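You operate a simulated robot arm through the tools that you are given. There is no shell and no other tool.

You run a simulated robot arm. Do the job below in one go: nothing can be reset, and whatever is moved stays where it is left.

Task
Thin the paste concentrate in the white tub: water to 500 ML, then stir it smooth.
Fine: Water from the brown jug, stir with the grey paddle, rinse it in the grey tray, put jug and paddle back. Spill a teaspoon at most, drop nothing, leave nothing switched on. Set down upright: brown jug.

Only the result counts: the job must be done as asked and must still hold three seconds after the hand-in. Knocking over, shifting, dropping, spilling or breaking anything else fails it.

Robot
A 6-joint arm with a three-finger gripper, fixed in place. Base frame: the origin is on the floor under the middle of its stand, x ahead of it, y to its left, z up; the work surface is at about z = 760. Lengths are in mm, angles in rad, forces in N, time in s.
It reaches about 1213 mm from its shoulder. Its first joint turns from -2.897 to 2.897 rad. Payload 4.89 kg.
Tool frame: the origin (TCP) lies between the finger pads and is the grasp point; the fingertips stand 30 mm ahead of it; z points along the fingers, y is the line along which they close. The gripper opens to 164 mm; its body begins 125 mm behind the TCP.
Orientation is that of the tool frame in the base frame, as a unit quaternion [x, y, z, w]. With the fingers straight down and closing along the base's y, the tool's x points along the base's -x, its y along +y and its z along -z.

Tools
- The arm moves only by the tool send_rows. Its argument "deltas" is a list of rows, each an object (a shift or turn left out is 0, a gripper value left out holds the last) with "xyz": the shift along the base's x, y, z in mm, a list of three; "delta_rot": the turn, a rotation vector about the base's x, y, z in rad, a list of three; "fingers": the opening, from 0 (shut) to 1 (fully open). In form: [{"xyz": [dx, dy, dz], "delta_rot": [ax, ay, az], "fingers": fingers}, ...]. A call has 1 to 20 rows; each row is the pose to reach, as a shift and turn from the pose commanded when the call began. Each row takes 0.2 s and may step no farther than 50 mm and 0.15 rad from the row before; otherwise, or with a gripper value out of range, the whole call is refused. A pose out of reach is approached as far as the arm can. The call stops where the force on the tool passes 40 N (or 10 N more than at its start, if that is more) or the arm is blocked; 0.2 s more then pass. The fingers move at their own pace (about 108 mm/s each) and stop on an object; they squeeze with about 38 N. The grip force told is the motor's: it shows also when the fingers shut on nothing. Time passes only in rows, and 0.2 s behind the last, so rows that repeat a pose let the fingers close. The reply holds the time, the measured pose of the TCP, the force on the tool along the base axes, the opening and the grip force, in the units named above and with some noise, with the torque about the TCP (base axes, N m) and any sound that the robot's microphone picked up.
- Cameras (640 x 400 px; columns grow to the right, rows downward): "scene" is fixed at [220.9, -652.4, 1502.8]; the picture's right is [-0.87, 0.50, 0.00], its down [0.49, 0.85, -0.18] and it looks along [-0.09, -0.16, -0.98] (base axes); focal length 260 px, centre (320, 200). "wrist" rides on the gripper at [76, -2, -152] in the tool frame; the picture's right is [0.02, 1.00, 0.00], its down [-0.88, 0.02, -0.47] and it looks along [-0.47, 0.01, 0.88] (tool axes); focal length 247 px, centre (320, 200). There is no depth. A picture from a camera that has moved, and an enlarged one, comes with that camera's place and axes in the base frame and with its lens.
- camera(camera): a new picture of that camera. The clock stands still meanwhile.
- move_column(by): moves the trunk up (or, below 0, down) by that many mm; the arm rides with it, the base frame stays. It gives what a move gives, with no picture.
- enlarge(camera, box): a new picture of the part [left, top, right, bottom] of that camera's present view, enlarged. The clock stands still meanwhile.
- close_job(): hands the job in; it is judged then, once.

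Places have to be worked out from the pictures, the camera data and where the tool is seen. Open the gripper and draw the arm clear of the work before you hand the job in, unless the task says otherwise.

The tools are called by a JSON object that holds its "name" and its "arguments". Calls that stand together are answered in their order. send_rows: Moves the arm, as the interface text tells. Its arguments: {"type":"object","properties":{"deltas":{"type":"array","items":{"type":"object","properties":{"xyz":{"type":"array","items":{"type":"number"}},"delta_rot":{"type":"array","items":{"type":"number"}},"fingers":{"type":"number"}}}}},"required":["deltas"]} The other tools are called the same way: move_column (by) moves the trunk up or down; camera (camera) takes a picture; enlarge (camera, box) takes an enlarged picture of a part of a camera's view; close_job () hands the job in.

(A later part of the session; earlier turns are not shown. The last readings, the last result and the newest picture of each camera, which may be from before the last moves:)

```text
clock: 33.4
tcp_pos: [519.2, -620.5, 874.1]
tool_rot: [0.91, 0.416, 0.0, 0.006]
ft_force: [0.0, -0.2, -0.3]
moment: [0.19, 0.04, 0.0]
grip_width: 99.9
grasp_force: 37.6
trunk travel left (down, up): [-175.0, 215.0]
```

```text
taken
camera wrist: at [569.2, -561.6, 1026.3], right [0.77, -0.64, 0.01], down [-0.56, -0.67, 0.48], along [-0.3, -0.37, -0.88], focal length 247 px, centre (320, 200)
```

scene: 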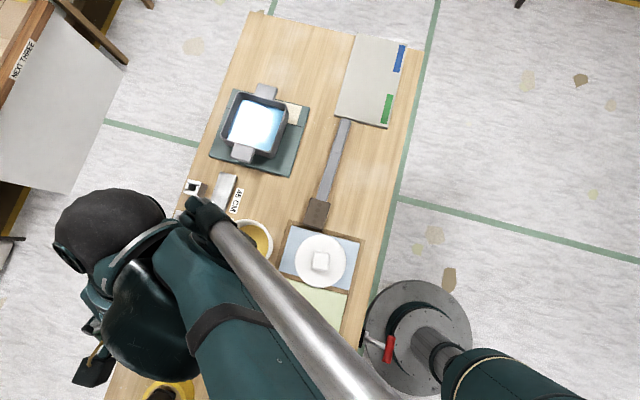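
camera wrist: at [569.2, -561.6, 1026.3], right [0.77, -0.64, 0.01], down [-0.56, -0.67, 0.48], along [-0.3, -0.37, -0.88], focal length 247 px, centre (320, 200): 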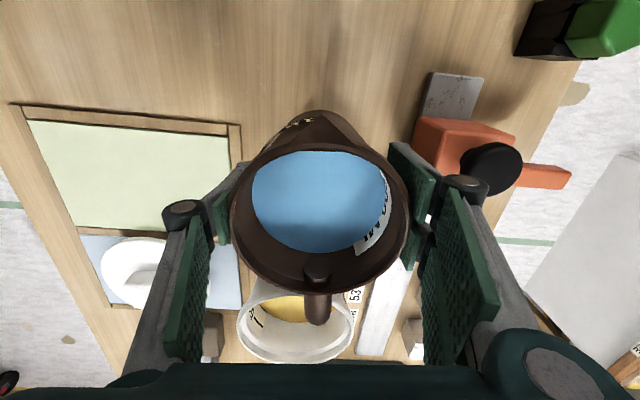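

The grip holds at 100 mm with 38 N; the pads are under the lip on the body, which is better than expected. I lift gently by 40 mm and look.

{"name": "send_rows", "arguments": {"deltas": [{"xyz": [0, 0, 5], "fingers": 0.2}, {"xyz": [0, 0, 12]}, {"xyz": [0, 0, 25]}, {"xyz": [0, 0, 40]}, {"xyz": [0, 0, 40]}]}}

{"name": "camera", "arguments": {"camera": "wrist"}}

```text
clock: 34.6
tcp_pos: [519.0, -622.2, 913.9]
tool_rot: [0.909, 0.416, 0.0, 0.006]
ft_force: [-0.6, -0.5, -8.1]
moment: [0.11, -0.1, 0.02]
grip_width: 100.2
grasp_force: 38.4
trunk travel left (down, up): [-175.0, 215.0]
```

```text
taken
camera wrist: at [569.2, -562.5, 1065.8], right [0.77, -0.64, 0.01], down [-0.56, -0.67, 0.48], along [-0.3, -0.37, -0.88], focal length 247 px, centre (320, 200)
```

wrist: 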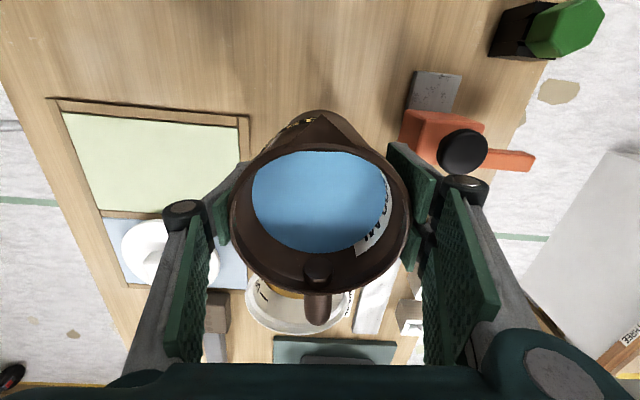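

The jug hangs steady with about 8.1 N load (TCP was (519.2,-621,874) when it stood on the bench). Since the grip is on the body under the lip, I will try pouring with it directly; I lift to clear the tub and carry it past the tub to the pour side.

{"name": "send_rows", "arguments": {"deltas": [{"xyz": [0, 0, 20]}, {"xyz": [0, 0, 45]}, {"xyz": [0, 0, 70]}, {"xyz": [0, 0, 95]}, {"xyz": [0, 0, 115]}, {"xyz": [-10, -10, 120]}, {"xyz": [-28, -27, 120]}, {"xyz": [-46, -45, 120]}, {"xyz": [-64, -63, 120]}, {"xyz": [-82, -81, 120]}, {"xyz": [-100, -99, 120]}, {"xyz": [-118, -117, 120]}, {"xyz": [-136, -134, 120]}, {"xyz": [-154, -152, 120]}, {"xyz": [-172, -170, 120]}, {"xyz": [-183, -180, 120]}, {"xyz": [-189, -186, 120]}, {"xyz": [-189, -186, 120]}]}}

{"name": "camera", "arguments": {"camera": "wrist"}}

{"name": "camera", "arguments": {"camera": "scene"}}

```text
clock: 38.4
tcp_pos: [333.1, -808.0, 1031.7]
tool_rot: [0.909, 0.416, 0.0, 0.005]
ft_force: [-0.1, -0.2, -6.8]
moment: [0.14, -0.15, -0.02]
grip_width: 99.8
grasp_force: 38.0
trunk travel left (down, up): [-175.0, 215.0]
```

```text
taken
camera wrist: at [381.8, -748.6, 1185.1], right [0.77, -0.64, 0.01], down [-0.56, -0.67, 0.48], along [-0.3, -0.37, -0.88], focal length 247 px, centre (320, 200)
```

wrist: 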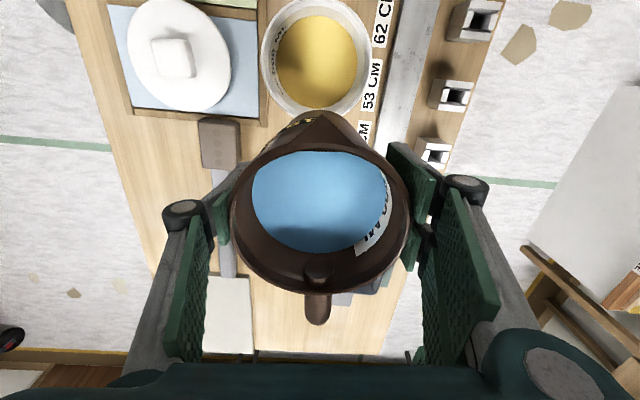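

```text
taken
```

scene: 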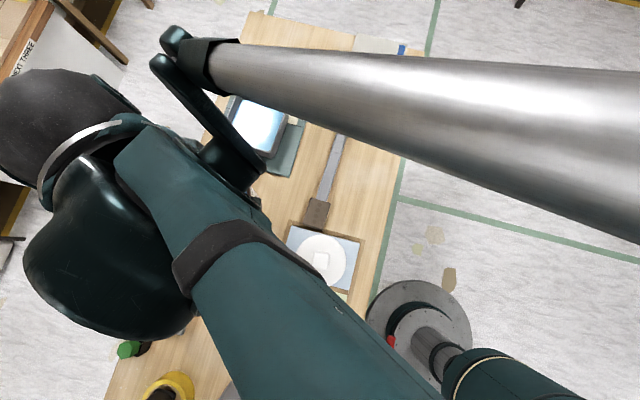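

The tub is straight ahead of the spout. I enlarge the tub from this vantage to read the inner scale and judge where the stream should land.

{"name": "enlarge", "arguments": {"camera": "wrist", "box": [250, 0, 380, 120]}}

```text
3.33 times, centred on (315, 60) of wrist
camera zoom: at [381.8, -748.6, 1185.1], right [0.77, -0.64, 0.01], down [-0.56, -0.67, 0.48], along [-0.3, -0.37, -0.88], focal length 823 px, centre (337, 667)
```

zoom: 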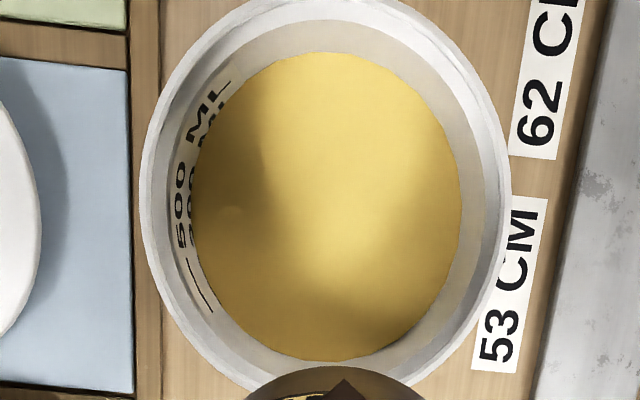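

From this hold position I can read the inner scale well. The spout line passes within 3 mm of the tub's centre, about 79 mm ahead of the TCP; I now tilt the jug to 0.6 rad at this height (no flow expected yet) and check that the jug does not slip in the hand.

{"name": "send_rows", "arguments": {"deltas": [{"delta_rot": [-0.038, 0.0326, 0]}, {"delta_rot": [-0.091, 0.0782, 0]}, {"delta_rot": [-0.1516, 0.1304, 0]}, {"delta_rot": [-0.2123, 0.1826, 0]}, {"delta_rot": [-0.2729, 0.2347, 0]}, {"delta_rot": [-0.3335, 0.2869, 0]}, {"delta_rot": [-0.3942, 0.339, 0]}, {"delta_rot": [-0.4397, 0.3782, 0]}, {"delta_rot": [-0.4548, 0.3912, 0]}, {"delta_rot": [-0.4548, 0.3912, 0]}]}}

{"name": "camera", "arguments": {"camera": "wrist"}}

```text
clock: 40.6
tcp_pos: [332.4, -807.7, 1033.5]
tool_rot: [0.867, 0.4, -0.269, 0.13]
ft_force: [-0.6, 0.6, -7.5]
moment: [0.2, -0.17, 0.0]
grip_width: 100.3
grasp_force: 37.8
trunk travel left (down, up): [-175.0, 215.0]
```

```text
taken
camera wrist: at [428.3, -692.8, 1115.7], right [0.77, -0.64, 0.0], down [-0.29, -0.35, 0.89], along [-0.57, -0.69, -0.46], focal length 247 px, centre (320, 200)
```

wrist: 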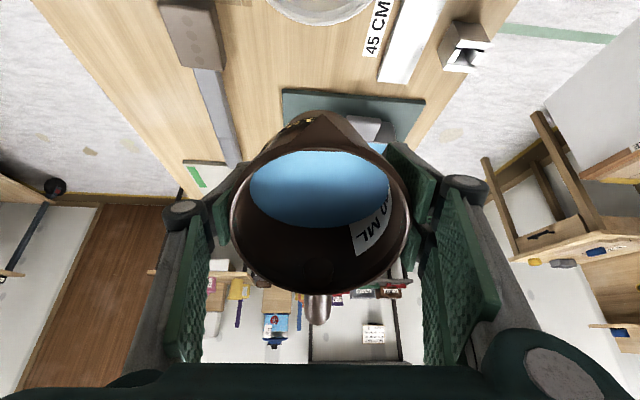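

No slip: the jug appears unchanged relative to the hand at 34° tilt, and the water is near the lip. I ease back to about 30° and lower to z≈945 over the pour position.

{"name": "send_rows", "arguments": {"deltas": [{"xyz": [0, 0, -5], "delta_rot": [0.03, -0.026, 0]}, {"xyz": [0, 0, -20], "delta_rot": [0.053, -0.0456, 0]}, {"xyz": [0, 0, -40], "delta_rot": [0.053, -0.0456, 0]}, {"xyz": [0, 0, -60], "delta_rot": [0.053, -0.0456, 0]}, {"xyz": [0, 0, -78], "delta_rot": [0.053, -0.0456, 0]}, {"xyz": [0, 0, -88], "delta_rot": [0.053, -0.0456, 0]}, {"xyz": [0, 0, -88], "delta_rot": [0.053, -0.0456, 0]}]}}

{"name": "camera", "arguments": {"camera": "wrist"}}

```text
clock: 42.2
tcp_pos: [332.1, -808.0, 947.4]
tool_rot: [0.876, 0.403, -0.238, 0.115]
ft_force: [-0.3, -0.2, -7.6]
moment: [0.25, -0.22, -0.04]
grip_width: 100.5
grasp_force: 38.0
trunk travel left (down, up): [-175.0, 215.0]
```

```text
taken
camera wrist: at [424.4, -697.9, 1039.1], right [0.77, -0.64, 0.0], down [-0.33, -0.4, 0.86], along [-0.54, -0.66, -0.52], focal length 247 px, centre (320, 200)
```

wrist: 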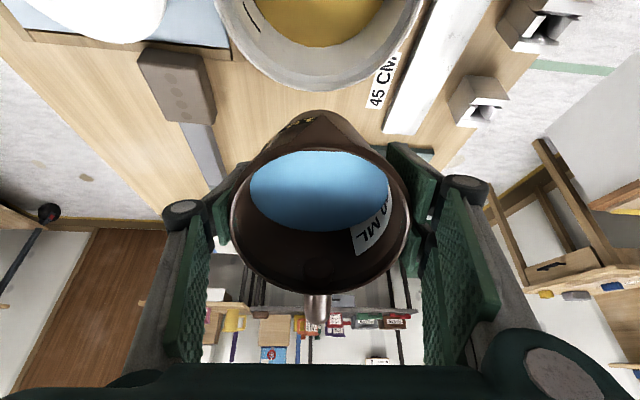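

The tub's near part and the spout are both in view. I now tilt slowly to about 38° and look for the first flow.

{"name": "send_rows", "arguments": {"deltas": [{"delta_rot": [-0.0136, 0.0117, 0]}, {"delta_rot": [-0.0273, 0.0235, 0]}, {"delta_rot": [-0.0409, 0.0352, 0]}, {"delta_rot": [-0.0546, 0.0469, 0]}, {"delta_rot": [-0.0682, 0.0587, 0]}, {"delta_rot": [-0.0819, 0.0704, 0]}, {"delta_rot": [-0.0955, 0.0822, 0]}, {"delta_rot": [-0.1, 0.086, 0]}]}}

{"name": "camera", "arguments": {"camera": "wrist"}}

```text
clock: 44.0
tcp_pos: [331.3, -809.3, 944.1]
tool_rot: [0.859, 0.394, -0.295, 0.141]
ft_force: [0.3, 0.2, -7.1]
moment: [0.25, -0.22, -0.02]
grip_width: 100.1
grasp_force: 38.0
trunk travel left (down, up): [-175.0, 215.0]
```

```text
taken
camera wrist: at [430.4, -690.1, 1017.8], right [0.77, -0.64, 0.0], down [-0.25, -0.31, 0.92], along [-0.58, -0.71, -0.4], focal length 247 px, centre (320, 200)
```

wrist: 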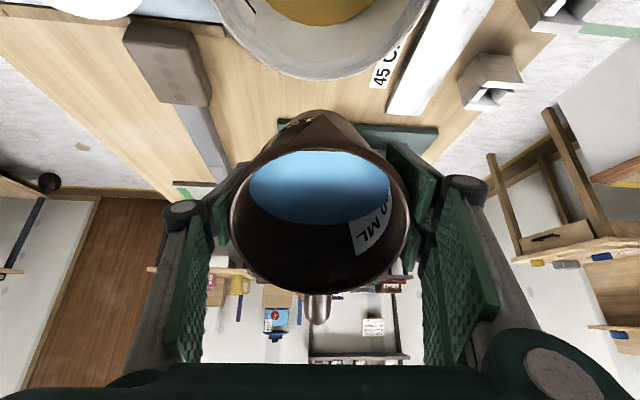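

No flow yet at 38°. I continue in small steps to about 44°.

{"name": "send_rows", "arguments": {"deltas": [{"delta_rot": [-0.0136, 0.0117, 0]}, {"delta_rot": [-0.0273, 0.0235, 0]}, {"delta_rot": [-0.0409, 0.0352, 0]}, {"delta_rot": [-0.0546, 0.0469, 0]}, {"delta_rot": [-0.0682, 0.0587, 0]}, {"delta_rot": [-0.0796, 0.0684, 0]}, {"delta_rot": [-0.0796, 0.0684, 0]}]}}

{"name": "camera", "arguments": {"camera": "wrist"}}

```text
clock: 45.6
tcp_pos: [331.8, -806.7, 945.3]
tool_rot: [0.842, 0.386, -0.341, 0.161]
ft_force: [0.0, -0.6, -7.3]
moment: [0.24, -0.24, 0.0]
grip_width: 100.1
grasp_force: 38.3
trunk travel left (down, up): [-175.0, 215.0]
```

```text
taken
camera wrist: at [434.9, -684.5, 1001.4], right [0.77, -0.64, -0.01], down [-0.19, -0.24, 0.95], along [-0.61, -0.73, -0.3], focal length 247 px, centre (320, 200)
```

wrist: 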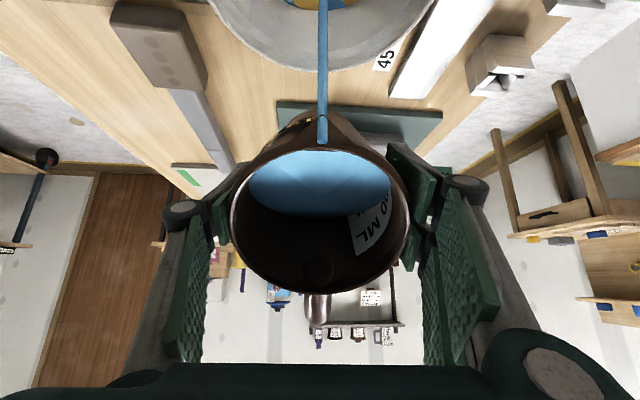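

The stream runs from the spout into the tub. I hold the pose briefly and take a look at how the flow develops.

{"name": "send_rows", "arguments": {"deltas": [{"xyz": [0, 0, 0]}, {"xyz": [0, 0, 0]}, {"xyz": [0, 0, 0]}]}}

{"name": "enlarge", "arguments": {"camera": "wrist", "box": [200, 0, 440, 150]}}

{"name": "enlarge", "arguments": {"camera": "scene", "box": [160, 150, 360, 290]}}

```text
clock: 46.4
tcp_pos: [330.9, -807.4, 945.7]
tool_rot: [0.842, 0.387, -0.34, 0.162]
ft_force: [-0.8, 0.5, -7.7]
moment: [0.25, -0.19, 0.02]
grip_width: 100.2
grasp_force: 38.1
trunk travel left (down, up): [-175.0, 215.0]
```

```text
2.67 times, centred on (320, 75) of wrist
camera zoom: at [434.9, -684.4, 1001.4], right [0.77, -0.64, -0.01], down [-0.19, -0.24, 0.95], along [-0.61, -0.73, -0.3], focal length 659 px, centre (320, 533)
```

zoom: 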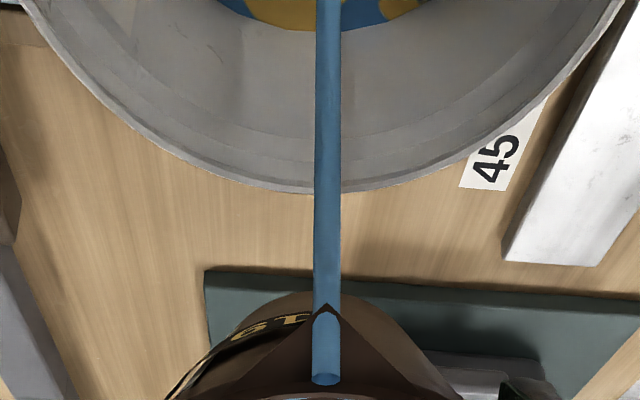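

```text
2.86 times, centred on (260, 220) of scene
camera zoom: at [220.9, -652.4, 1502.8], right [-0.87, 0.5, 0.0], down [0.49, 0.85, -0.18], along [-0.09, -0.16, -0.98], focal length 742 px, centre (491, 143)
```

zoom: 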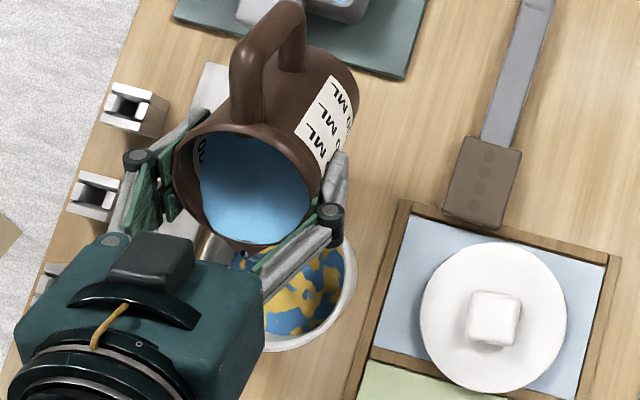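

The water lands well inside the tub. I tilt on slowly to about 48° and hold.

{"name": "send_rows", "arguments": {"deltas": [{"delta_rot": [-0.0136, 0.0117, 0]}, {"delta_rot": [-0.0273, 0.0235, 0]}, {"delta_rot": [-0.0409, 0.0352, 0]}, {"delta_rot": [-0.053, 0.0456, 0]}, {"delta_rot": [-0.053, 0.0456, 0]}, {"delta_rot": [-0.053, 0.0456, 0]}, {"delta_rot": [-0.053, 0.0456, 0]}]}}

{"name": "camera", "arguments": {"camera": "wrist"}}

{"name": "enlarge", "arguments": {"camera": "scene", "box": [200, 210, 300, 280]}}

```text
clock: 48.0
tcp_pos: [332.3, -809.0, 944.8]
tool_rot: [0.829, 0.382, -0.369, 0.175]
ft_force: [0.5, -0.5, -6.8]
moment: [0.28, -0.16, -0.01]
grip_width: 99.7
grasp_force: 38.3
trunk travel left (down, up): [-175.0, 215.0]
```

```text
taken
camera wrist: at [437.5, -681.9, 990.4], right [0.77, -0.64, -0.01], down [-0.14, -0.19, 0.97], along [-0.62, -0.75, -0.23], focal length 247 px, centre (320, 200)
```

wrist: 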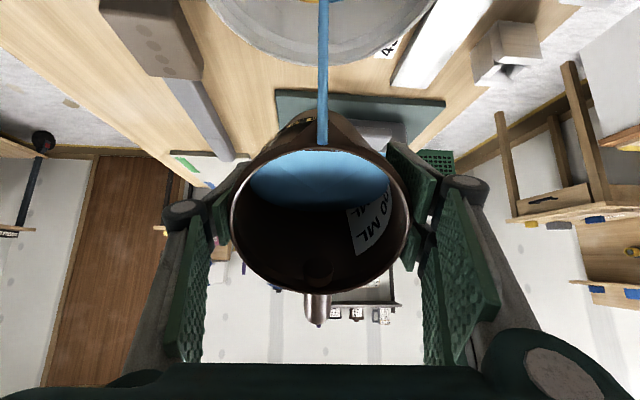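

```text
5.71 times, centred on (250, 245) of scene
camera zoom: at [220.9, -652.4, 1502.8], right [-0.87, 0.5, 0.0], down [0.49, 0.85, -0.18], along [-0.09, -0.16, -0.98], focal length 1484 px, centre (720, -57)
```

zoom: 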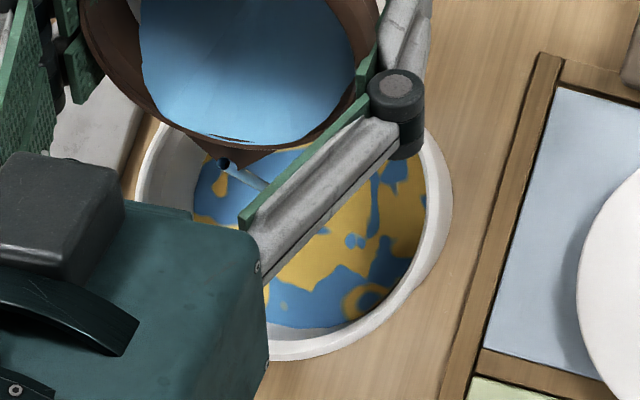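

The surface in the tub is clearly rising, so I stop the flow now: tilt back to about 30°, raise, then bring the jug upright at the viewing height to read the scale.

{"name": "send_rows", "arguments": {"deltas": [{"delta_rot": [0.053, -0.0456, 0]}, {"delta_rot": [0.114, -0.0978, 0]}, {"delta_rot": [0.174, -0.15, 0]}, {"delta_rot": [0.227, -0.1956, 0]}, {"xyz": [0, 0, 15], "delta_rot": [0.235, -0.202, 0]}, {"xyz": [0, 0, 35], "delta_rot": [0.235, -0.202, 0]}, {"xyz": [0, 0, 60], "delta_rot": [0.235, -0.202, 0]}, {"xyz": [0, 0, 80], "delta_rot": [0.265, -0.228, 0]}, {"xyz": [0, 0, 87], "delta_rot": [0.318, -0.2735, 0]}, {"xyz": [0, 0, 87], "delta_rot": [0.379, -0.326, 0]}, {"xyz": [0, 0, 87], "delta_rot": [0.44, -0.378, 0]}, {"xyz": [0, 0, 87], "delta_rot": [0.5, -0.43, 0]}, {"xyz": [0, 0, 87], "delta_rot": [0.561, -0.4825, 0]}, {"xyz": [0, 0, 87], "delta_rot": [0.607, -0.522, 0]}, {"xyz": [0, 0, 87], "delta_rot": [0.6345, -0.5455, 0]}, {"xyz": [0, 0, 87], "delta_rot": [0.6345, -0.5455, 0]}]}}

{"name": "camera", "arguments": {"camera": "wrist"}}

{"name": "enlarge", "arguments": {"camera": "wrist", "box": [250, 0, 380, 120]}}

```text
clock: 51.4
tcp_pos: [330.8, -806.9, 1032.1]
tool_rot: [0.909, 0.416, 0.0, 0.006]
ft_force: [-0.2, -0.3, -7.0]
moment: [0.14, -0.13, 0.0]
grip_width: 100.3
grasp_force: 37.9
trunk travel left (down, up): [-175.0, 215.0]
```

```text
taken
camera wrist: at [379.9, -747.7, 1184.3], right [0.77, -0.64, 0.01], down [-0.56, -0.67, 0.48], along [-0.3, -0.37, -0.88], focal length 247 px, centre (320, 200)
```

wrist: 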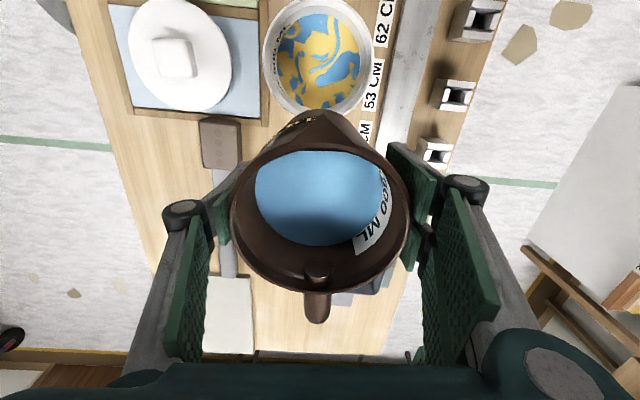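

```text
3.33 times, centred on (315, 60) of wrist
camera zoom: at [379.9, -747.7, 1184.3], right [0.77, -0.64, 0.01], down [-0.56, -0.67, 0.48], along [-0.3, -0.37, -0.88], focal length 823 px, centre (337, 667)
```

zoom: 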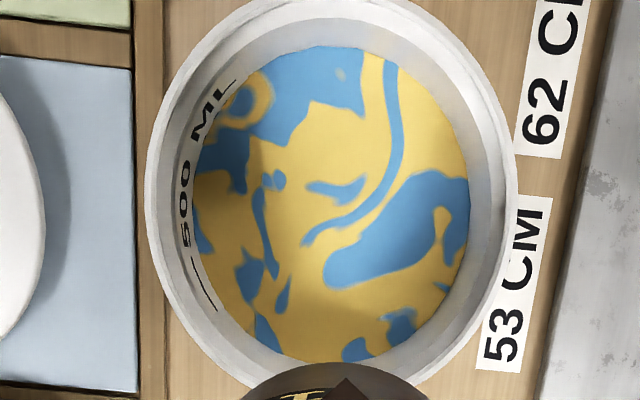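

The 300 ML text is now covered and only the 500 ML text and its line remain visible. I zoom further on the scale to measure the remaining gap.

{"name": "enlarge", "arguments": {"camera": "wrist", "box": [256, 10, 320, 110]}}

{"name": "enlarge", "arguments": {"camera": "wrist", "box": [258, 60, 298, 100]}}

```text
4.00 times, centred on (288, 60) of wrist
camera zoom: at [379.9, -747.7, 1184.3], right [0.77, -0.64, 0.01], down [-0.56, -0.67, 0.48], along [-0.3, -0.37, -0.88], focal length 988 px, centre (448, 760)
```

zoom: 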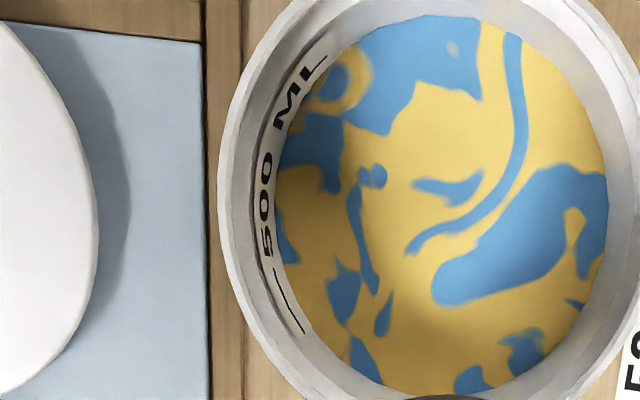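

```text
10.00 times, centred on (278, 80) of wrist
camera zoom: at [379.9, -747.7, 1184.3], right [0.77, -0.64, 0.01], down [-0.56, -0.67, 0.48], along [-0.3, -0.37, -0.88], focal length 2470 px, centre (740, 1400)
```

zoom: 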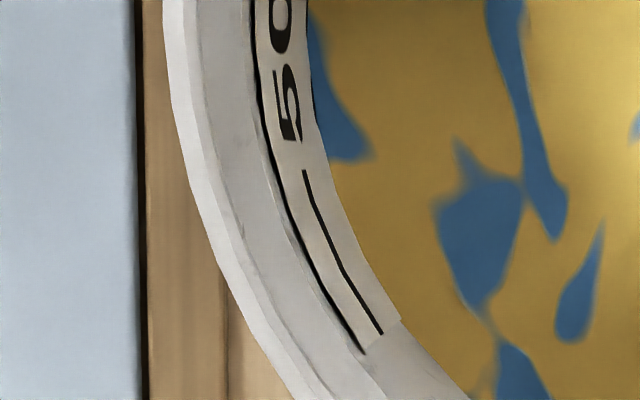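

There is still a clear gap below the 500 line. The jug's own inner scale may tell how much has left it, so I zoom on that too.

{"name": "enlarge", "arguments": {"camera": "wrist", "box": [330, 150, 420, 265]}}

{"name": "enlarge", "arguments": {"camera": "wrist", "box": [225, 130, 415, 300]}}

```text
3.48 times, centred on (375, 208) of wrist
camera zoom: at [379.9, -747.7, 1184.3], right [0.77, -0.64, 0.01], down [-0.56, -0.67, 0.48], along [-0.3, -0.37, -0.88], focal length 859 px, centre (129, 174)
```

zoom: 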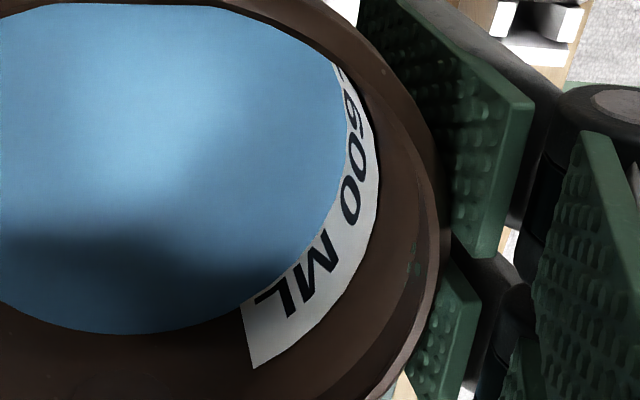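

```text
2.35 times, centred on (320, 215) of wrist
camera zoom: at [379.9, -747.7, 1184.3], right [0.77, -0.64, 0.01], down [-0.56, -0.67, 0.48], along [-0.3, -0.37, -0.88], focal length 581 px, centre (320, 165)
```

zoom: 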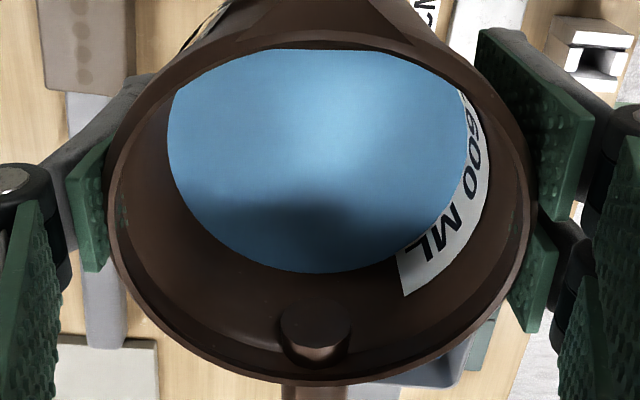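

The jug has gone from about the 600 line to roughly 540-550 ML, so about 50-60 ML are in; with the paste at about 300 I need some 140 ML more. I tilt again at height, lower, and pour a second portion.

{"name": "send_rows", "arguments": {"deltas": [{"delta_rot": [-0.038, 0.0326, 0]}, {"delta_rot": [-0.091, 0.0782, 0]}, {"delta_rot": [-0.1516, 0.1304, 0]}, {"delta_rot": [-0.2123, 0.1826, 0]}, {"delta_rot": [-0.2729, 0.2347, 0]}, {"delta_rot": [-0.3335, 0.2869, 0]}, {"delta_rot": [-0.379, 0.326, 0]}, {"xyz": [0, 0, -10], "delta_rot": [-0.4017, 0.3456, 0]}, {"xyz": [0, 0, -30], "delta_rot": [-0.4017, 0.3456, 0]}, {"xyz": [0, 0, -50], "delta_rot": [-0.4017, 0.3456, 0]}, {"xyz": [0, 0, -70], "delta_rot": [-0.4017, 0.3456, 0]}, {"xyz": [0, 0, -87], "delta_rot": [-0.4017, 0.3456, 0]}, {"xyz": [0, 0, -87], "delta_rot": [-0.4017, 0.3456, 0]}]}}

{"name": "send_rows", "arguments": {"deltas": [{"delta_rot": [-0.0455, 0.0391, 0]}, {"delta_rot": [-0.091, 0.0782, 0]}, {"delta_rot": [-0.1365, 0.1174, 0]}, {"delta_rot": [-0.182, 0.1565, 0]}, {"delta_rot": [-0.22, 0.189, 0]}, {"delta_rot": [-0.2577, 0.2217, 0]}, {"delta_rot": [-0.2577, 0.2217, 0]}, {"delta_rot": [-0.2577, 0.2217, 0]}, {"delta_rot": [-0.2577, 0.2217, 0]}, {"delta_rot": [-0.2577, 0.2217, 0]}]}}

{"name": "camera", "arguments": {"camera": "wrist"}}

{"name": "enlarge", "arguments": {"camera": "scene", "box": [200, 210, 300, 280]}}

```text
clock: 54.2
tcp_pos: [330.0, -809.0, 945.2]
tool_rot: [0.876, 0.403, -0.238, 0.115]
ft_force: [1.0, 0.4, -7.0]
moment: [0.23, -0.2, 0.0]
grip_width: 99.9
grasp_force: 37.9
trunk travel left (down, up): [-175.0, 215.0]
```

```text
clock: 56.4
tcp_pos: [330.4, -808.1, 945.9]
tool_rot: [0.823, 0.379, -0.382, 0.181]
ft_force: [0.0, 0.2, -6.9]
moment: [0.25, -0.22, 0.01]
grip_width: 100.0
grasp_force: 38.2
trunk travel left (down, up): [-175.0, 215.0]
```

```text
taken
camera wrist: at [438.0, -680.9, 985.1], right [0.77, -0.64, -0.01], down [-0.12, -0.16, 0.98], along [-0.63, -0.75, -0.2], focal length 247 px, centre (320, 200)
```

wrist: 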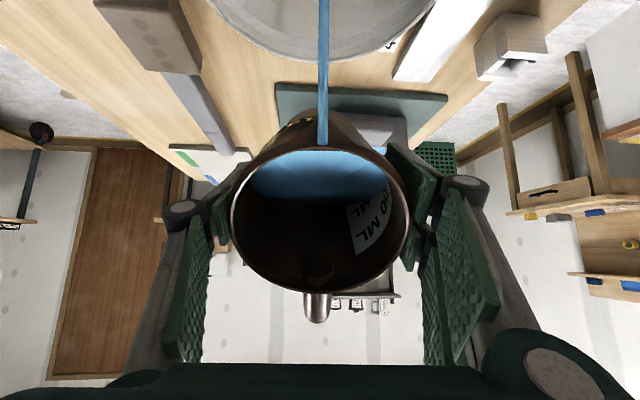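

```text
5.71 times, centred on (250, 245) of scene
camera zoom: at [220.9, -652.4, 1502.8], right [-0.87, 0.5, 0.0], down [0.49, 0.85, -0.18], along [-0.09, -0.16, -0.98], focal length 1484 px, centre (720, -57)
```

zoom: 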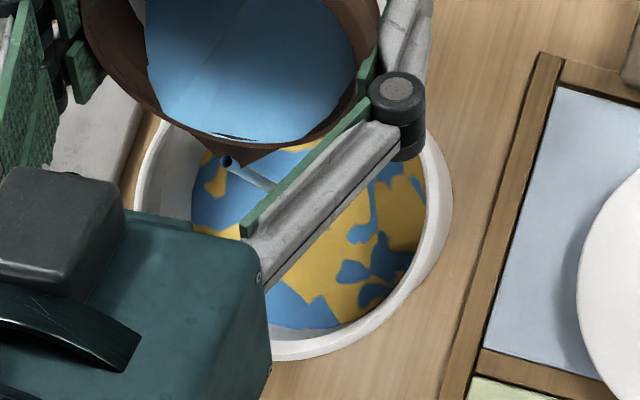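

Flow is steady and lands in the tub. I hold another 1.6 s and look again.

{"name": "send_rows", "arguments": {"deltas": [{"xyz": [0, 0, 0]}, {"xyz": [0, 0, 0]}, {"xyz": [0, 0, 0]}, {"xyz": [0, 0, 0]}, {"xyz": [0, 0, 0]}, {"xyz": [0, 0, 0]}, {"xyz": [0, 0, 0]}, {"xyz": [0, 0, 0]}]}}

{"name": "enlarge", "arguments": {"camera": "wrist", "box": [225, 100, 415, 300]}}

{"name": "enlarge", "arguments": {"camera": "scene", "box": [200, 210, 300, 280]}}

```text
clock: 58.2
tcp_pos: [330.7, -806.6, 946.7]
tool_rot: [0.823, 0.378, -0.383, 0.181]
ft_force: [-0.9, 0.3, -6.7]
moment: [0.25, -0.19, -0.01]
grip_width: 100.1
grasp_force: 38.3
trunk travel left (down, up): [-175.0, 215.0]
```

```text
2.00 times, centred on (320, 200) of wrist
camera zoom: at [437.9, -680.9, 985.1], right [0.77, -0.64, -0.01], down [-0.12, -0.16, 0.98], along [-0.63, -0.75, -0.2], focal length 494 px, centre (320, 200)
```

zoom: 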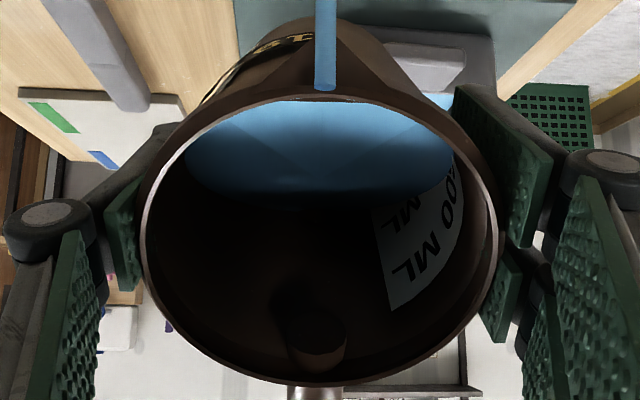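

```text
5.71 times, centred on (250, 245) of scene
camera zoom: at [220.9, -652.4, 1502.8], right [-0.87, 0.5, 0.0], down [0.49, 0.85, -0.18], along [-0.09, -0.16, -0.98], focal length 1484 px, centre (720, -57)
```

zoom: 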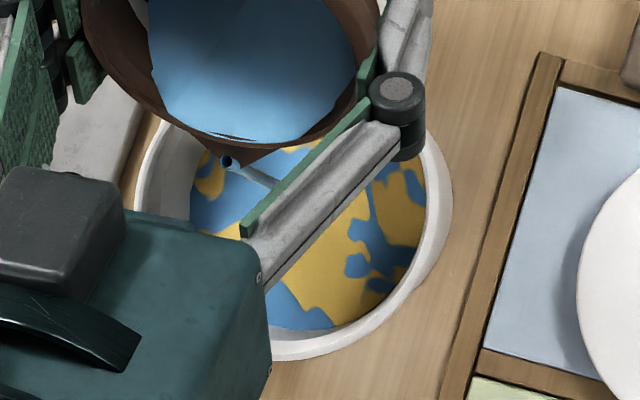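

Still flowing at about 20 ML/s by my estimate. I let it run about 2 s more, then stop and go back up to read the scale.

{"name": "send_rows", "arguments": {"deltas": [{"xyz": [0, 0, 0]}, {"xyz": [0, 0, 0]}, {"xyz": [0, 0, 0]}, {"xyz": [0, 0, 0]}, {"xyz": [0, 0, 0]}, {"xyz": [0, 0, 0]}]}}

{"name": "send_rows", "arguments": {"deltas": [{"delta_rot": [0.061, -0.0522, 0]}, {"delta_rot": [0.136, -0.1173, 0]}, {"delta_rot": [0.205, -0.1761, 0]}, {"delta_rot": [0.2577, -0.2217, 0]}, {"xyz": [0, 0, 15], "delta_rot": [0.2577, -0.2217, 0]}, {"xyz": [0, 0, 35], "delta_rot": [0.2577, -0.2217, 0]}, {"xyz": [0, 0, 60], "delta_rot": [0.2577, -0.2217, 0]}, {"xyz": [0, 0, 80], "delta_rot": [0.288, -0.2475, 0]}, {"xyz": [0, 0, 87], "delta_rot": [0.341, -0.2935, 0]}, {"xyz": [0, 0, 87], "delta_rot": [0.402, -0.3455, 0]}, {"xyz": [0, 0, 87], "delta_rot": [0.462, -0.3975, 0]}, {"xyz": [0, 0, 87], "delta_rot": [0.523, -0.45, 0]}, {"xyz": [0, 0, 87], "delta_rot": [0.584, -0.502, 0]}, {"xyz": [0, 0, 87], "delta_rot": [0.63, -0.5415, 0]}, {"xyz": [0, 0, 87], "delta_rot": [0.6594, -0.5673, 0]}, {"xyz": [0, 0, 87], "delta_rot": [0.6594, -0.5673, 0]}]}}

{"name": "enlarge", "arguments": {"camera": "wrist", "box": [250, 0, 380, 120]}}

{"name": "enlarge", "arguments": {"camera": "wrist", "box": [258, 60, 298, 100]}}

{"name": "enlarge", "arguments": {"camera": "wrist", "box": [225, 130, 415, 300]}}

```text
clock: 59.6
tcp_pos: [331.6, -809.3, 945.8]
tool_rot: [0.823, 0.378, -0.383, 0.181]
ft_force: [-0.5, 0.6, -5.9]
moment: [0.22, -0.2, 0.03]
grip_width: 100.0
grasp_force: 37.7
trunk travel left (down, up): [-175.0, 215.0]
```

```text
clock: 63.0
tcp_pos: [331.7, -808.4, 1033.0]
tool_rot: [0.909, 0.416, 0.0, 0.006]
ft_force: [0.0, -0.7, -6.4]
moment: [0.15, -0.09, -0.04]
grip_width: 99.6
grasp_force: 38.0
trunk travel left (down, up): [-175.0, 215.0]
```

```text
3.33 times, centred on (315, 60) of wrist
camera zoom: at [379.5, -748.5, 1185.0], right [0.77, -0.64, 0.01], down [-0.56, -0.67, 0.48], along [-0.3, -0.37, -0.88], focal length 823 px, centre (337, 667)
```

zoom: 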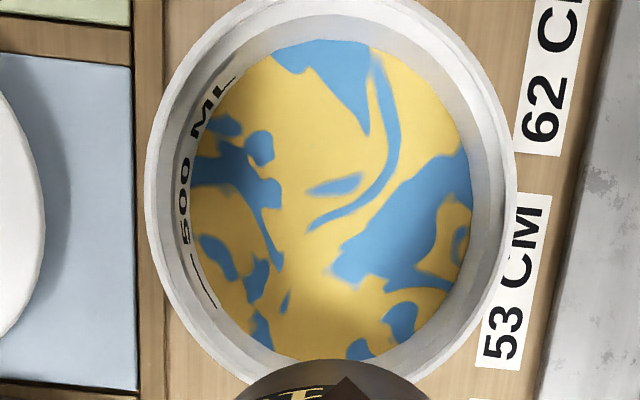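

```text
10.00 times, centred on (278, 80) of wrist
camera zoom: at [379.5, -748.5, 1185.0], right [0.77, -0.64, 0.01], down [-0.56, -0.67, 0.48], along [-0.3, -0.37, -0.88], focal length 2470 px, centre (740, 1400)
```

zoom: 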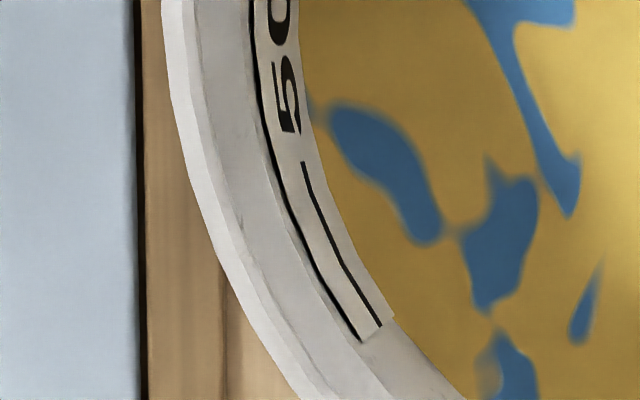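

```text
2.35 times, centred on (320, 215) of wrist
camera zoom: at [379.5, -748.5, 1185.0], right [0.77, -0.64, 0.01], down [-0.56, -0.67, 0.48], along [-0.3, -0.37, -0.88], focal length 581 px, centre (320, 165)
```

zoom: 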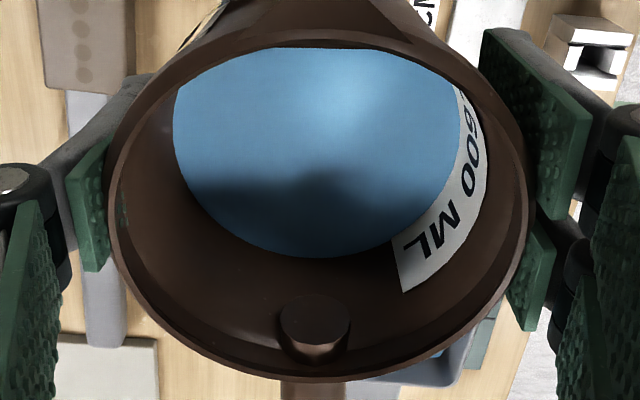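

The gap between the surface and the 500 line has shrunk to roughly two thirds of what it was. I zoom tighter for a precise calibration of the remaining gap.

{"name": "enlarge", "arguments": {"camera": "wrist", "box": [284, 74, 304, 94]}}

{"name": "enlarge", "arguments": {"camera": "wrist", "box": [280, 70, 300, 96]}}

```text
16.00 times, centred on (294, 84) of wrist
camera zoom: at [379.5, -748.5, 1185.0], right [0.77, -0.64, 0.01], down [-0.56, -0.67, 0.48], along [-0.3, -0.37, -0.88], focal length 3952 px, centre (736, 2056)
```

zoom: 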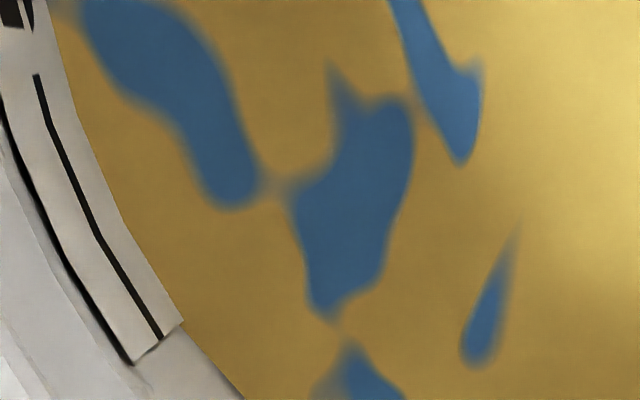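

```text
15.38 times, centred on (290, 83) of wrist
camera zoom: at [379.5, -748.5, 1185.0], right [0.77, -0.64, 0.01], down [-0.56, -0.67, 0.48], along [-0.3, -0.37, -0.88], focal length 3800 px, centre (782, 2000)
```

zoom: 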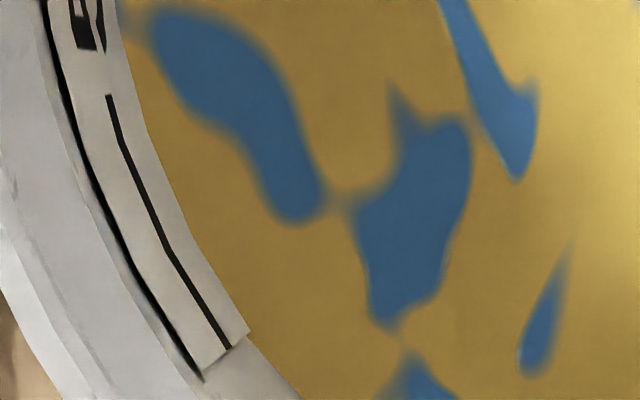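

The viewing angle onto that wall is too steep for precision. I shift the hand (with the upright jug) about 130 mm to the far side so the camera looks more obliquely at the scale wall.

{"name": "send_rows", "arguments": {"deltas": [{"xyz": [10, -8, 0]}, {"xyz": [25, -21, 0]}, {"xyz": [40, -34, 0]}, {"xyz": [55, -47, 0]}, {"xyz": [70, -60, 0]}, {"xyz": [85, -73, 0]}, {"xyz": [95, -82, 0]}, {"xyz": [100, -86, 0]}, {"xyz": [100, -86, 0]}]}}

{"name": "camera", "arguments": {"camera": "wrist"}}

```text
clock: 65.0
tcp_pos: [432.0, -892.0, 1031.7]
tool_rot: [0.909, 0.416, 0.0, 0.006]
ft_force: [-0.6, -0.1, -6.2]
moment: [0.14, -0.08, -0.03]
grip_width: 99.9
grasp_force: 38.5
trunk travel left (down, up): [-175.0, 215.0]
```

```text
taken
camera wrist: at [481.9, -833.7, 1184.3], right [0.77, -0.64, 0.01], down [-0.56, -0.67, 0.48], along [-0.3, -0.37, -0.88], focal length 247 px, centre (320, 200)
```

wrist: 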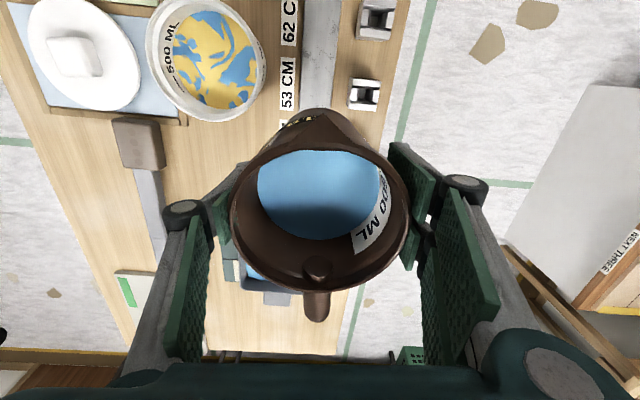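

Now the scale wall is seen much more openly. I enlarge it.

{"name": "enlarge", "arguments": {"camera": "wrist", "box": [140, 0, 270, 125]}}

{"name": "enlarge", "arguments": {"camera": "wrist", "box": [145, 10, 205, 110]}}

{"name": "enlarge", "arguments": {"camera": "wrist", "box": [150, 50, 200, 100]}}

```text
3.20 times, centred on (205, 62) of wrist
camera zoom: at [481.9, -833.7, 1184.3], right [0.77, -0.64, 0.01], down [-0.56, -0.67, 0.48], along [-0.3, -0.37, -0.88], focal length 790 px, centre (688, 640)
```

zoom: 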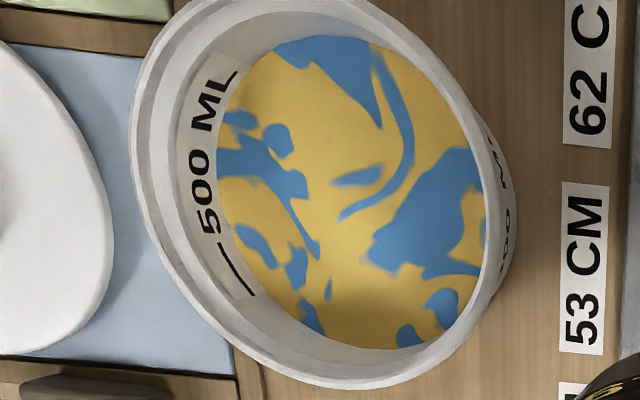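

```text
4.00 times, centred on (175, 60) of wrist
camera zoom: at [481.9, -833.7, 1184.3], right [0.77, -0.64, 0.01], down [-0.56, -0.67, 0.48], along [-0.3, -0.37, -0.88], focal length 988 px, centre (900, 760)
```

zoom: 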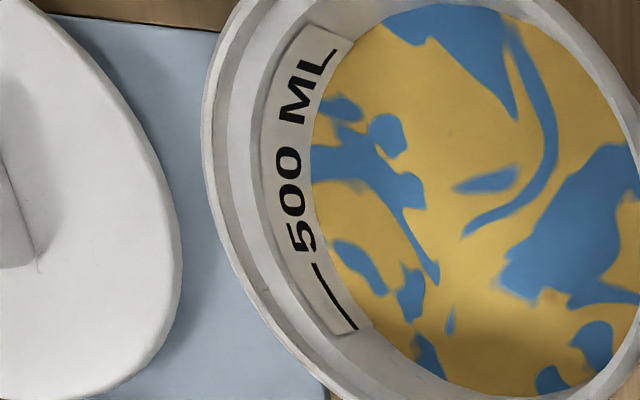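

```text
8.00 times, centred on (175, 75) of wrist
camera zoom: at [481.9, -833.7, 1184.3], right [0.77, -0.64, 0.01], down [-0.56, -0.67, 0.48], along [-0.3, -0.37, -0.88], focal length 1976 px, centre (1480, 1200)
```

zoom: 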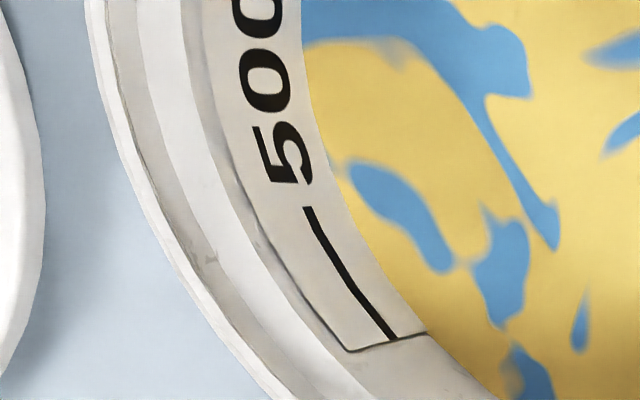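

From two viewpoints I get the 500 line at z≈824 and the surface at z≈811, i.e. a gap of about 13 mm; with an inner radius of about 58 mm that is roughly 135-140 ML still to add. I go back to the pour position, tilt and lower again.

{"name": "send_rows", "arguments": {"deltas": [{"xyz": [-15, 13, 0]}, {"xyz": [-30, 26, 0]}, {"xyz": [-45, 39, 0]}, {"xyz": [-60, 52, 0]}, {"xyz": [-75, 65, 0]}, {"xyz": [-90, 77, 0]}, {"xyz": [-100, 85, 0], "delta_rot": [-0.03, 0.026, 0]}, {"xyz": [-100, 85, 0], "delta_rot": [-0.0834, 0.0717, 0]}, {"xyz": [-100, 85, 0], "delta_rot": [-0.144, 0.124, 0]}, {"xyz": [-100, 85, 0], "delta_rot": [-0.205, 0.176, 0]}, {"xyz": [-100, 85, 0], "delta_rot": [-0.2654, 0.2283, 0]}, {"xyz": [-100, 85, 0], "delta_rot": [-0.326, 0.2804, 0]}, {"xyz": [-100, 85, 0], "delta_rot": [-0.3867, 0.3326, 0]}, {"xyz": [-100, 85, -10], "delta_rot": [-0.4245, 0.365, 0]}, {"xyz": [-100, 85, -30], "delta_rot": [-0.4245, 0.365, 0]}, {"xyz": [-100, 85, -50], "delta_rot": [-0.4245, 0.365, 0]}, {"xyz": [-100, 85, -70], "delta_rot": [-0.4245, 0.365, 0]}, {"xyz": [-100, 85, -87], "delta_rot": [-0.4245, 0.365, 0]}, {"xyz": [-100, 85, -87], "delta_rot": [-0.4245, 0.365, 0]}]}}

{"name": "send_rows", "arguments": {"deltas": [{"delta_rot": [-0.0455, 0.0391, 0]}, {"delta_rot": [-0.091, 0.0782, 0]}, {"delta_rot": [-0.1365, 0.1174, 0]}, {"delta_rot": [-0.182, 0.1565, 0]}, {"delta_rot": [-0.22, 0.189, 0]}, {"delta_rot": [-0.25, 0.215, 0]}, {"delta_rot": [-0.2805, 0.241, 0]}, {"delta_rot": [-0.2805, 0.241, 0]}, {"delta_rot": [-0.2805, 0.241, 0]}, {"delta_rot": [-0.2805, 0.241, 0]}, {"delta_rot": [-0.2805, 0.241, 0]}, {"delta_rot": [-0.2805, 0.241, 0]}, {"delta_rot": [-0.2805, 0.241, 0]}, {"delta_rot": [-0.2805, 0.241, 0]}, {"delta_rot": [-0.2805, 0.241, 0]}, {"delta_rot": [-0.2805, 0.241, 0]}]}}

{"name": "enlarge", "arguments": {"camera": "wrist", "box": [220, 0, 420, 300]}}

{"name": "enlarge", "arguments": {"camera": "scene", "box": [200, 210, 300, 280]}}

```text
clock: 69.0
tcp_pos: [332.0, -807.4, 942.5]
tool_rot: [0.873, 0.4, -0.251, 0.122]
ft_force: [0.3, 0.0, -6.5]
moment: [0.2, -0.15, -0.02]
grip_width: 99.8
grasp_force: 37.7
trunk travel left (down, up): [-175.0, 215.0]
```

```text
clock: 72.4
tcp_pos: [330.6, -807.8, 945.9]
tool_rot: [0.811, 0.373, -0.408, 0.193]
ft_force: [0.1, -0.2, -6.1]
moment: [0.23, -0.2, -0.01]
grip_width: 100.1
grasp_force: 37.6
trunk travel left (down, up): [-175.0, 215.0]
```

```text
1.33 times, centred on (320, 150) of wrist
camera zoom: at [439.1, -680.5, 974.5], right [0.77, -0.64, -0.01], down [-0.08, -0.12, 0.99], along [-0.63, -0.76, -0.14], focal length 329 px, centre (320, 267)
```

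zoom: 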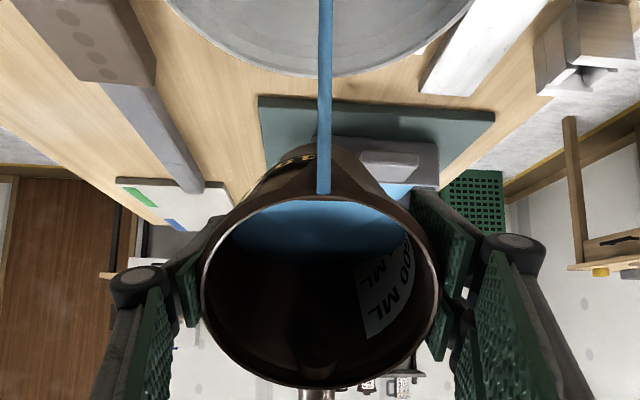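

```text
5.71 times, centred on (250, 245) of scene
camera zoom: at [220.9, -652.4, 1502.8], right [-0.87, 0.5, 0.0], down [0.49, 0.85, -0.18], along [-0.09, -0.16, -0.98], focal length 1484 px, centre (720, -57)
```

zoom: 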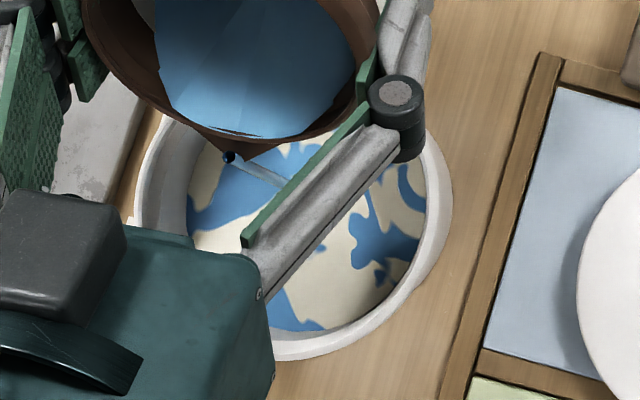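

The paste patches look cream now instead of yellow in the scene view, so I stop the flow here and go back to the oblique viewing place to read the level before going on.

{"name": "send_rows", "arguments": {"deltas": [{"delta_rot": [0.061, -0.0522, 0]}, {"delta_rot": [0.136, -0.1173, 0]}, {"delta_rot": [0.212, -0.1825, 0]}, {"delta_rot": [0.2805, -0.241, 0]}, {"xyz": [0, 0, 15], "delta_rot": [0.2805, -0.241, 0]}, {"xyz": [0, 0, 35], "delta_rot": [0.2805, -0.241, 0]}, {"xyz": [0, 0, 60], "delta_rot": [0.2805, -0.241, 0]}, {"xyz": [0, 0, 80], "delta_rot": [0.311, -0.267, 0]}, {"xyz": [0, 0, 87], "delta_rot": [0.364, -0.313, 0]}, {"xyz": [0, 0, 87], "delta_rot": [0.425, -0.365, 0]}, {"xyz": [0, 0, 87], "delta_rot": [0.485, -0.417, 0]}, {"xyz": [0, 0, 87], "delta_rot": [0.546, -0.4695, 0]}, {"xyz": [0, 0, 87], "delta_rot": [0.607, -0.5215, 0]}, {"xyz": [0, 0, 87], "delta_rot": [0.66, -0.5673, 0]}, {"xyz": [0, 0, 87], "delta_rot": [0.705, -0.606, 0]}, {"xyz": [0, 0, 87], "delta_rot": [0.705, -0.606, 0]}]}}

{"name": "send_rows", "arguments": {"deltas": [{"xyz": [10, -8, 0]}, {"xyz": [25, -21, 0]}, {"xyz": [40, -34, 0]}, {"xyz": [55, -47, 0]}, {"xyz": [70, -60, 0]}, {"xyz": [85, -73, 0]}, {"xyz": [95, -82, 0]}, {"xyz": [100, -86, 0]}, {"xyz": [100, -86, 0]}]}}

{"name": "camera", "arguments": {"camera": "wrist"}}

{"name": "enlarge", "arguments": {"camera": "wrist", "box": [150, 50, 200, 100]}}

{"name": "enlarge", "arguments": {"camera": "wrist", "box": [140, 0, 270, 125]}}

```text
clock: 75.8
tcp_pos: [331.4, -808.3, 1032.5]
tool_rot: [0.909, 0.416, 0.0, 0.006]
ft_force: [-0.1, -0.2, -6.3]
moment: [0.08, -0.08, 0.0]
grip_width: 99.9
grasp_force: 37.8
trunk travel left (down, up): [-175.0, 215.0]
```

```text
clock: 77.8
tcp_pos: [431.1, -894.6, 1030.6]
tool_rot: [0.91, 0.415, 0.0, 0.006]
ft_force: [0.3, -0.1, -6.0]
moment: [0.14, -0.09, 0.01]
grip_width: 100.0
grasp_force: 37.8
trunk travel left (down, up): [-175.0, 215.0]
```

```text
taken
camera wrist: at [480.8, -835.5, 1182.7], right [0.77, -0.64, 0.01], down [-0.56, -0.67, 0.48], along [-0.3, -0.37, -0.88], focal length 247 px, centre (320, 200)
```

wrist: 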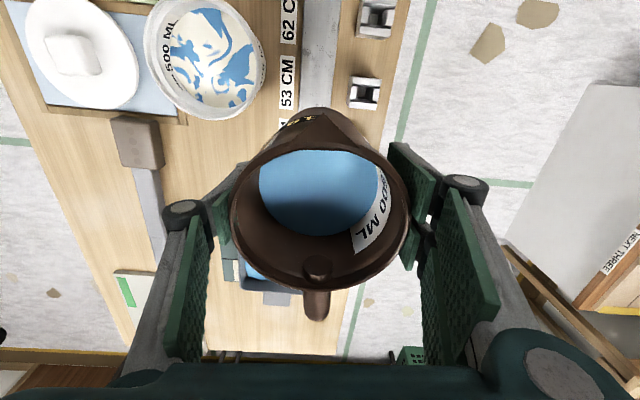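

```text
8.00 times, centred on (175, 75) of wrist
camera zoom: at [480.8, -835.5, 1182.7], right [0.77, -0.64, 0.01], down [-0.56, -0.67, 0.48], along [-0.3, -0.37, -0.88], focal length 1976 px, centre (1480, 1200)
```

zoom: 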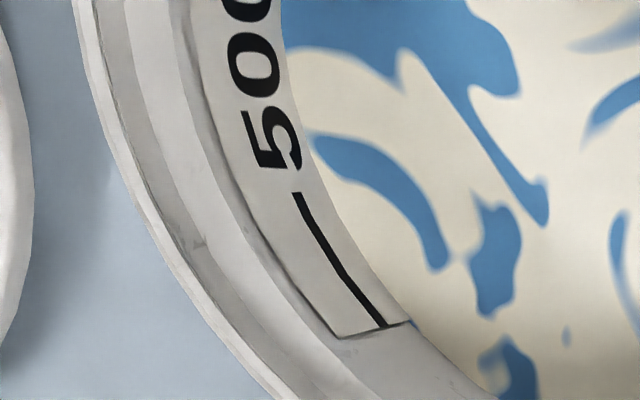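

```text
3.20 times, centred on (205, 62) of wrist
camera zoom: at [480.8, -835.5, 1182.7], right [0.77, -0.64, 0.01], down [-0.56, -0.67, 0.48], along [-0.3, -0.37, -0.88], focal length 790 px, centre (688, 640)
```

zoom: 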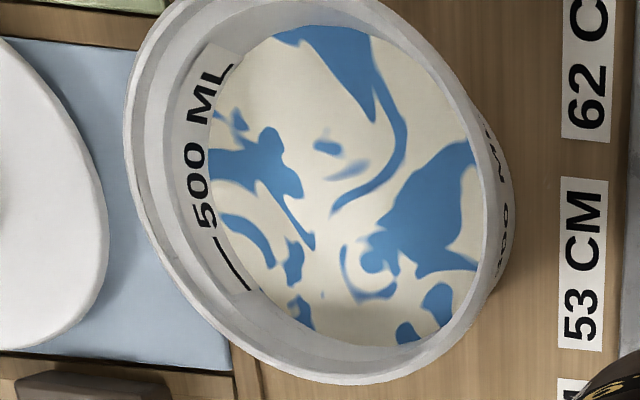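

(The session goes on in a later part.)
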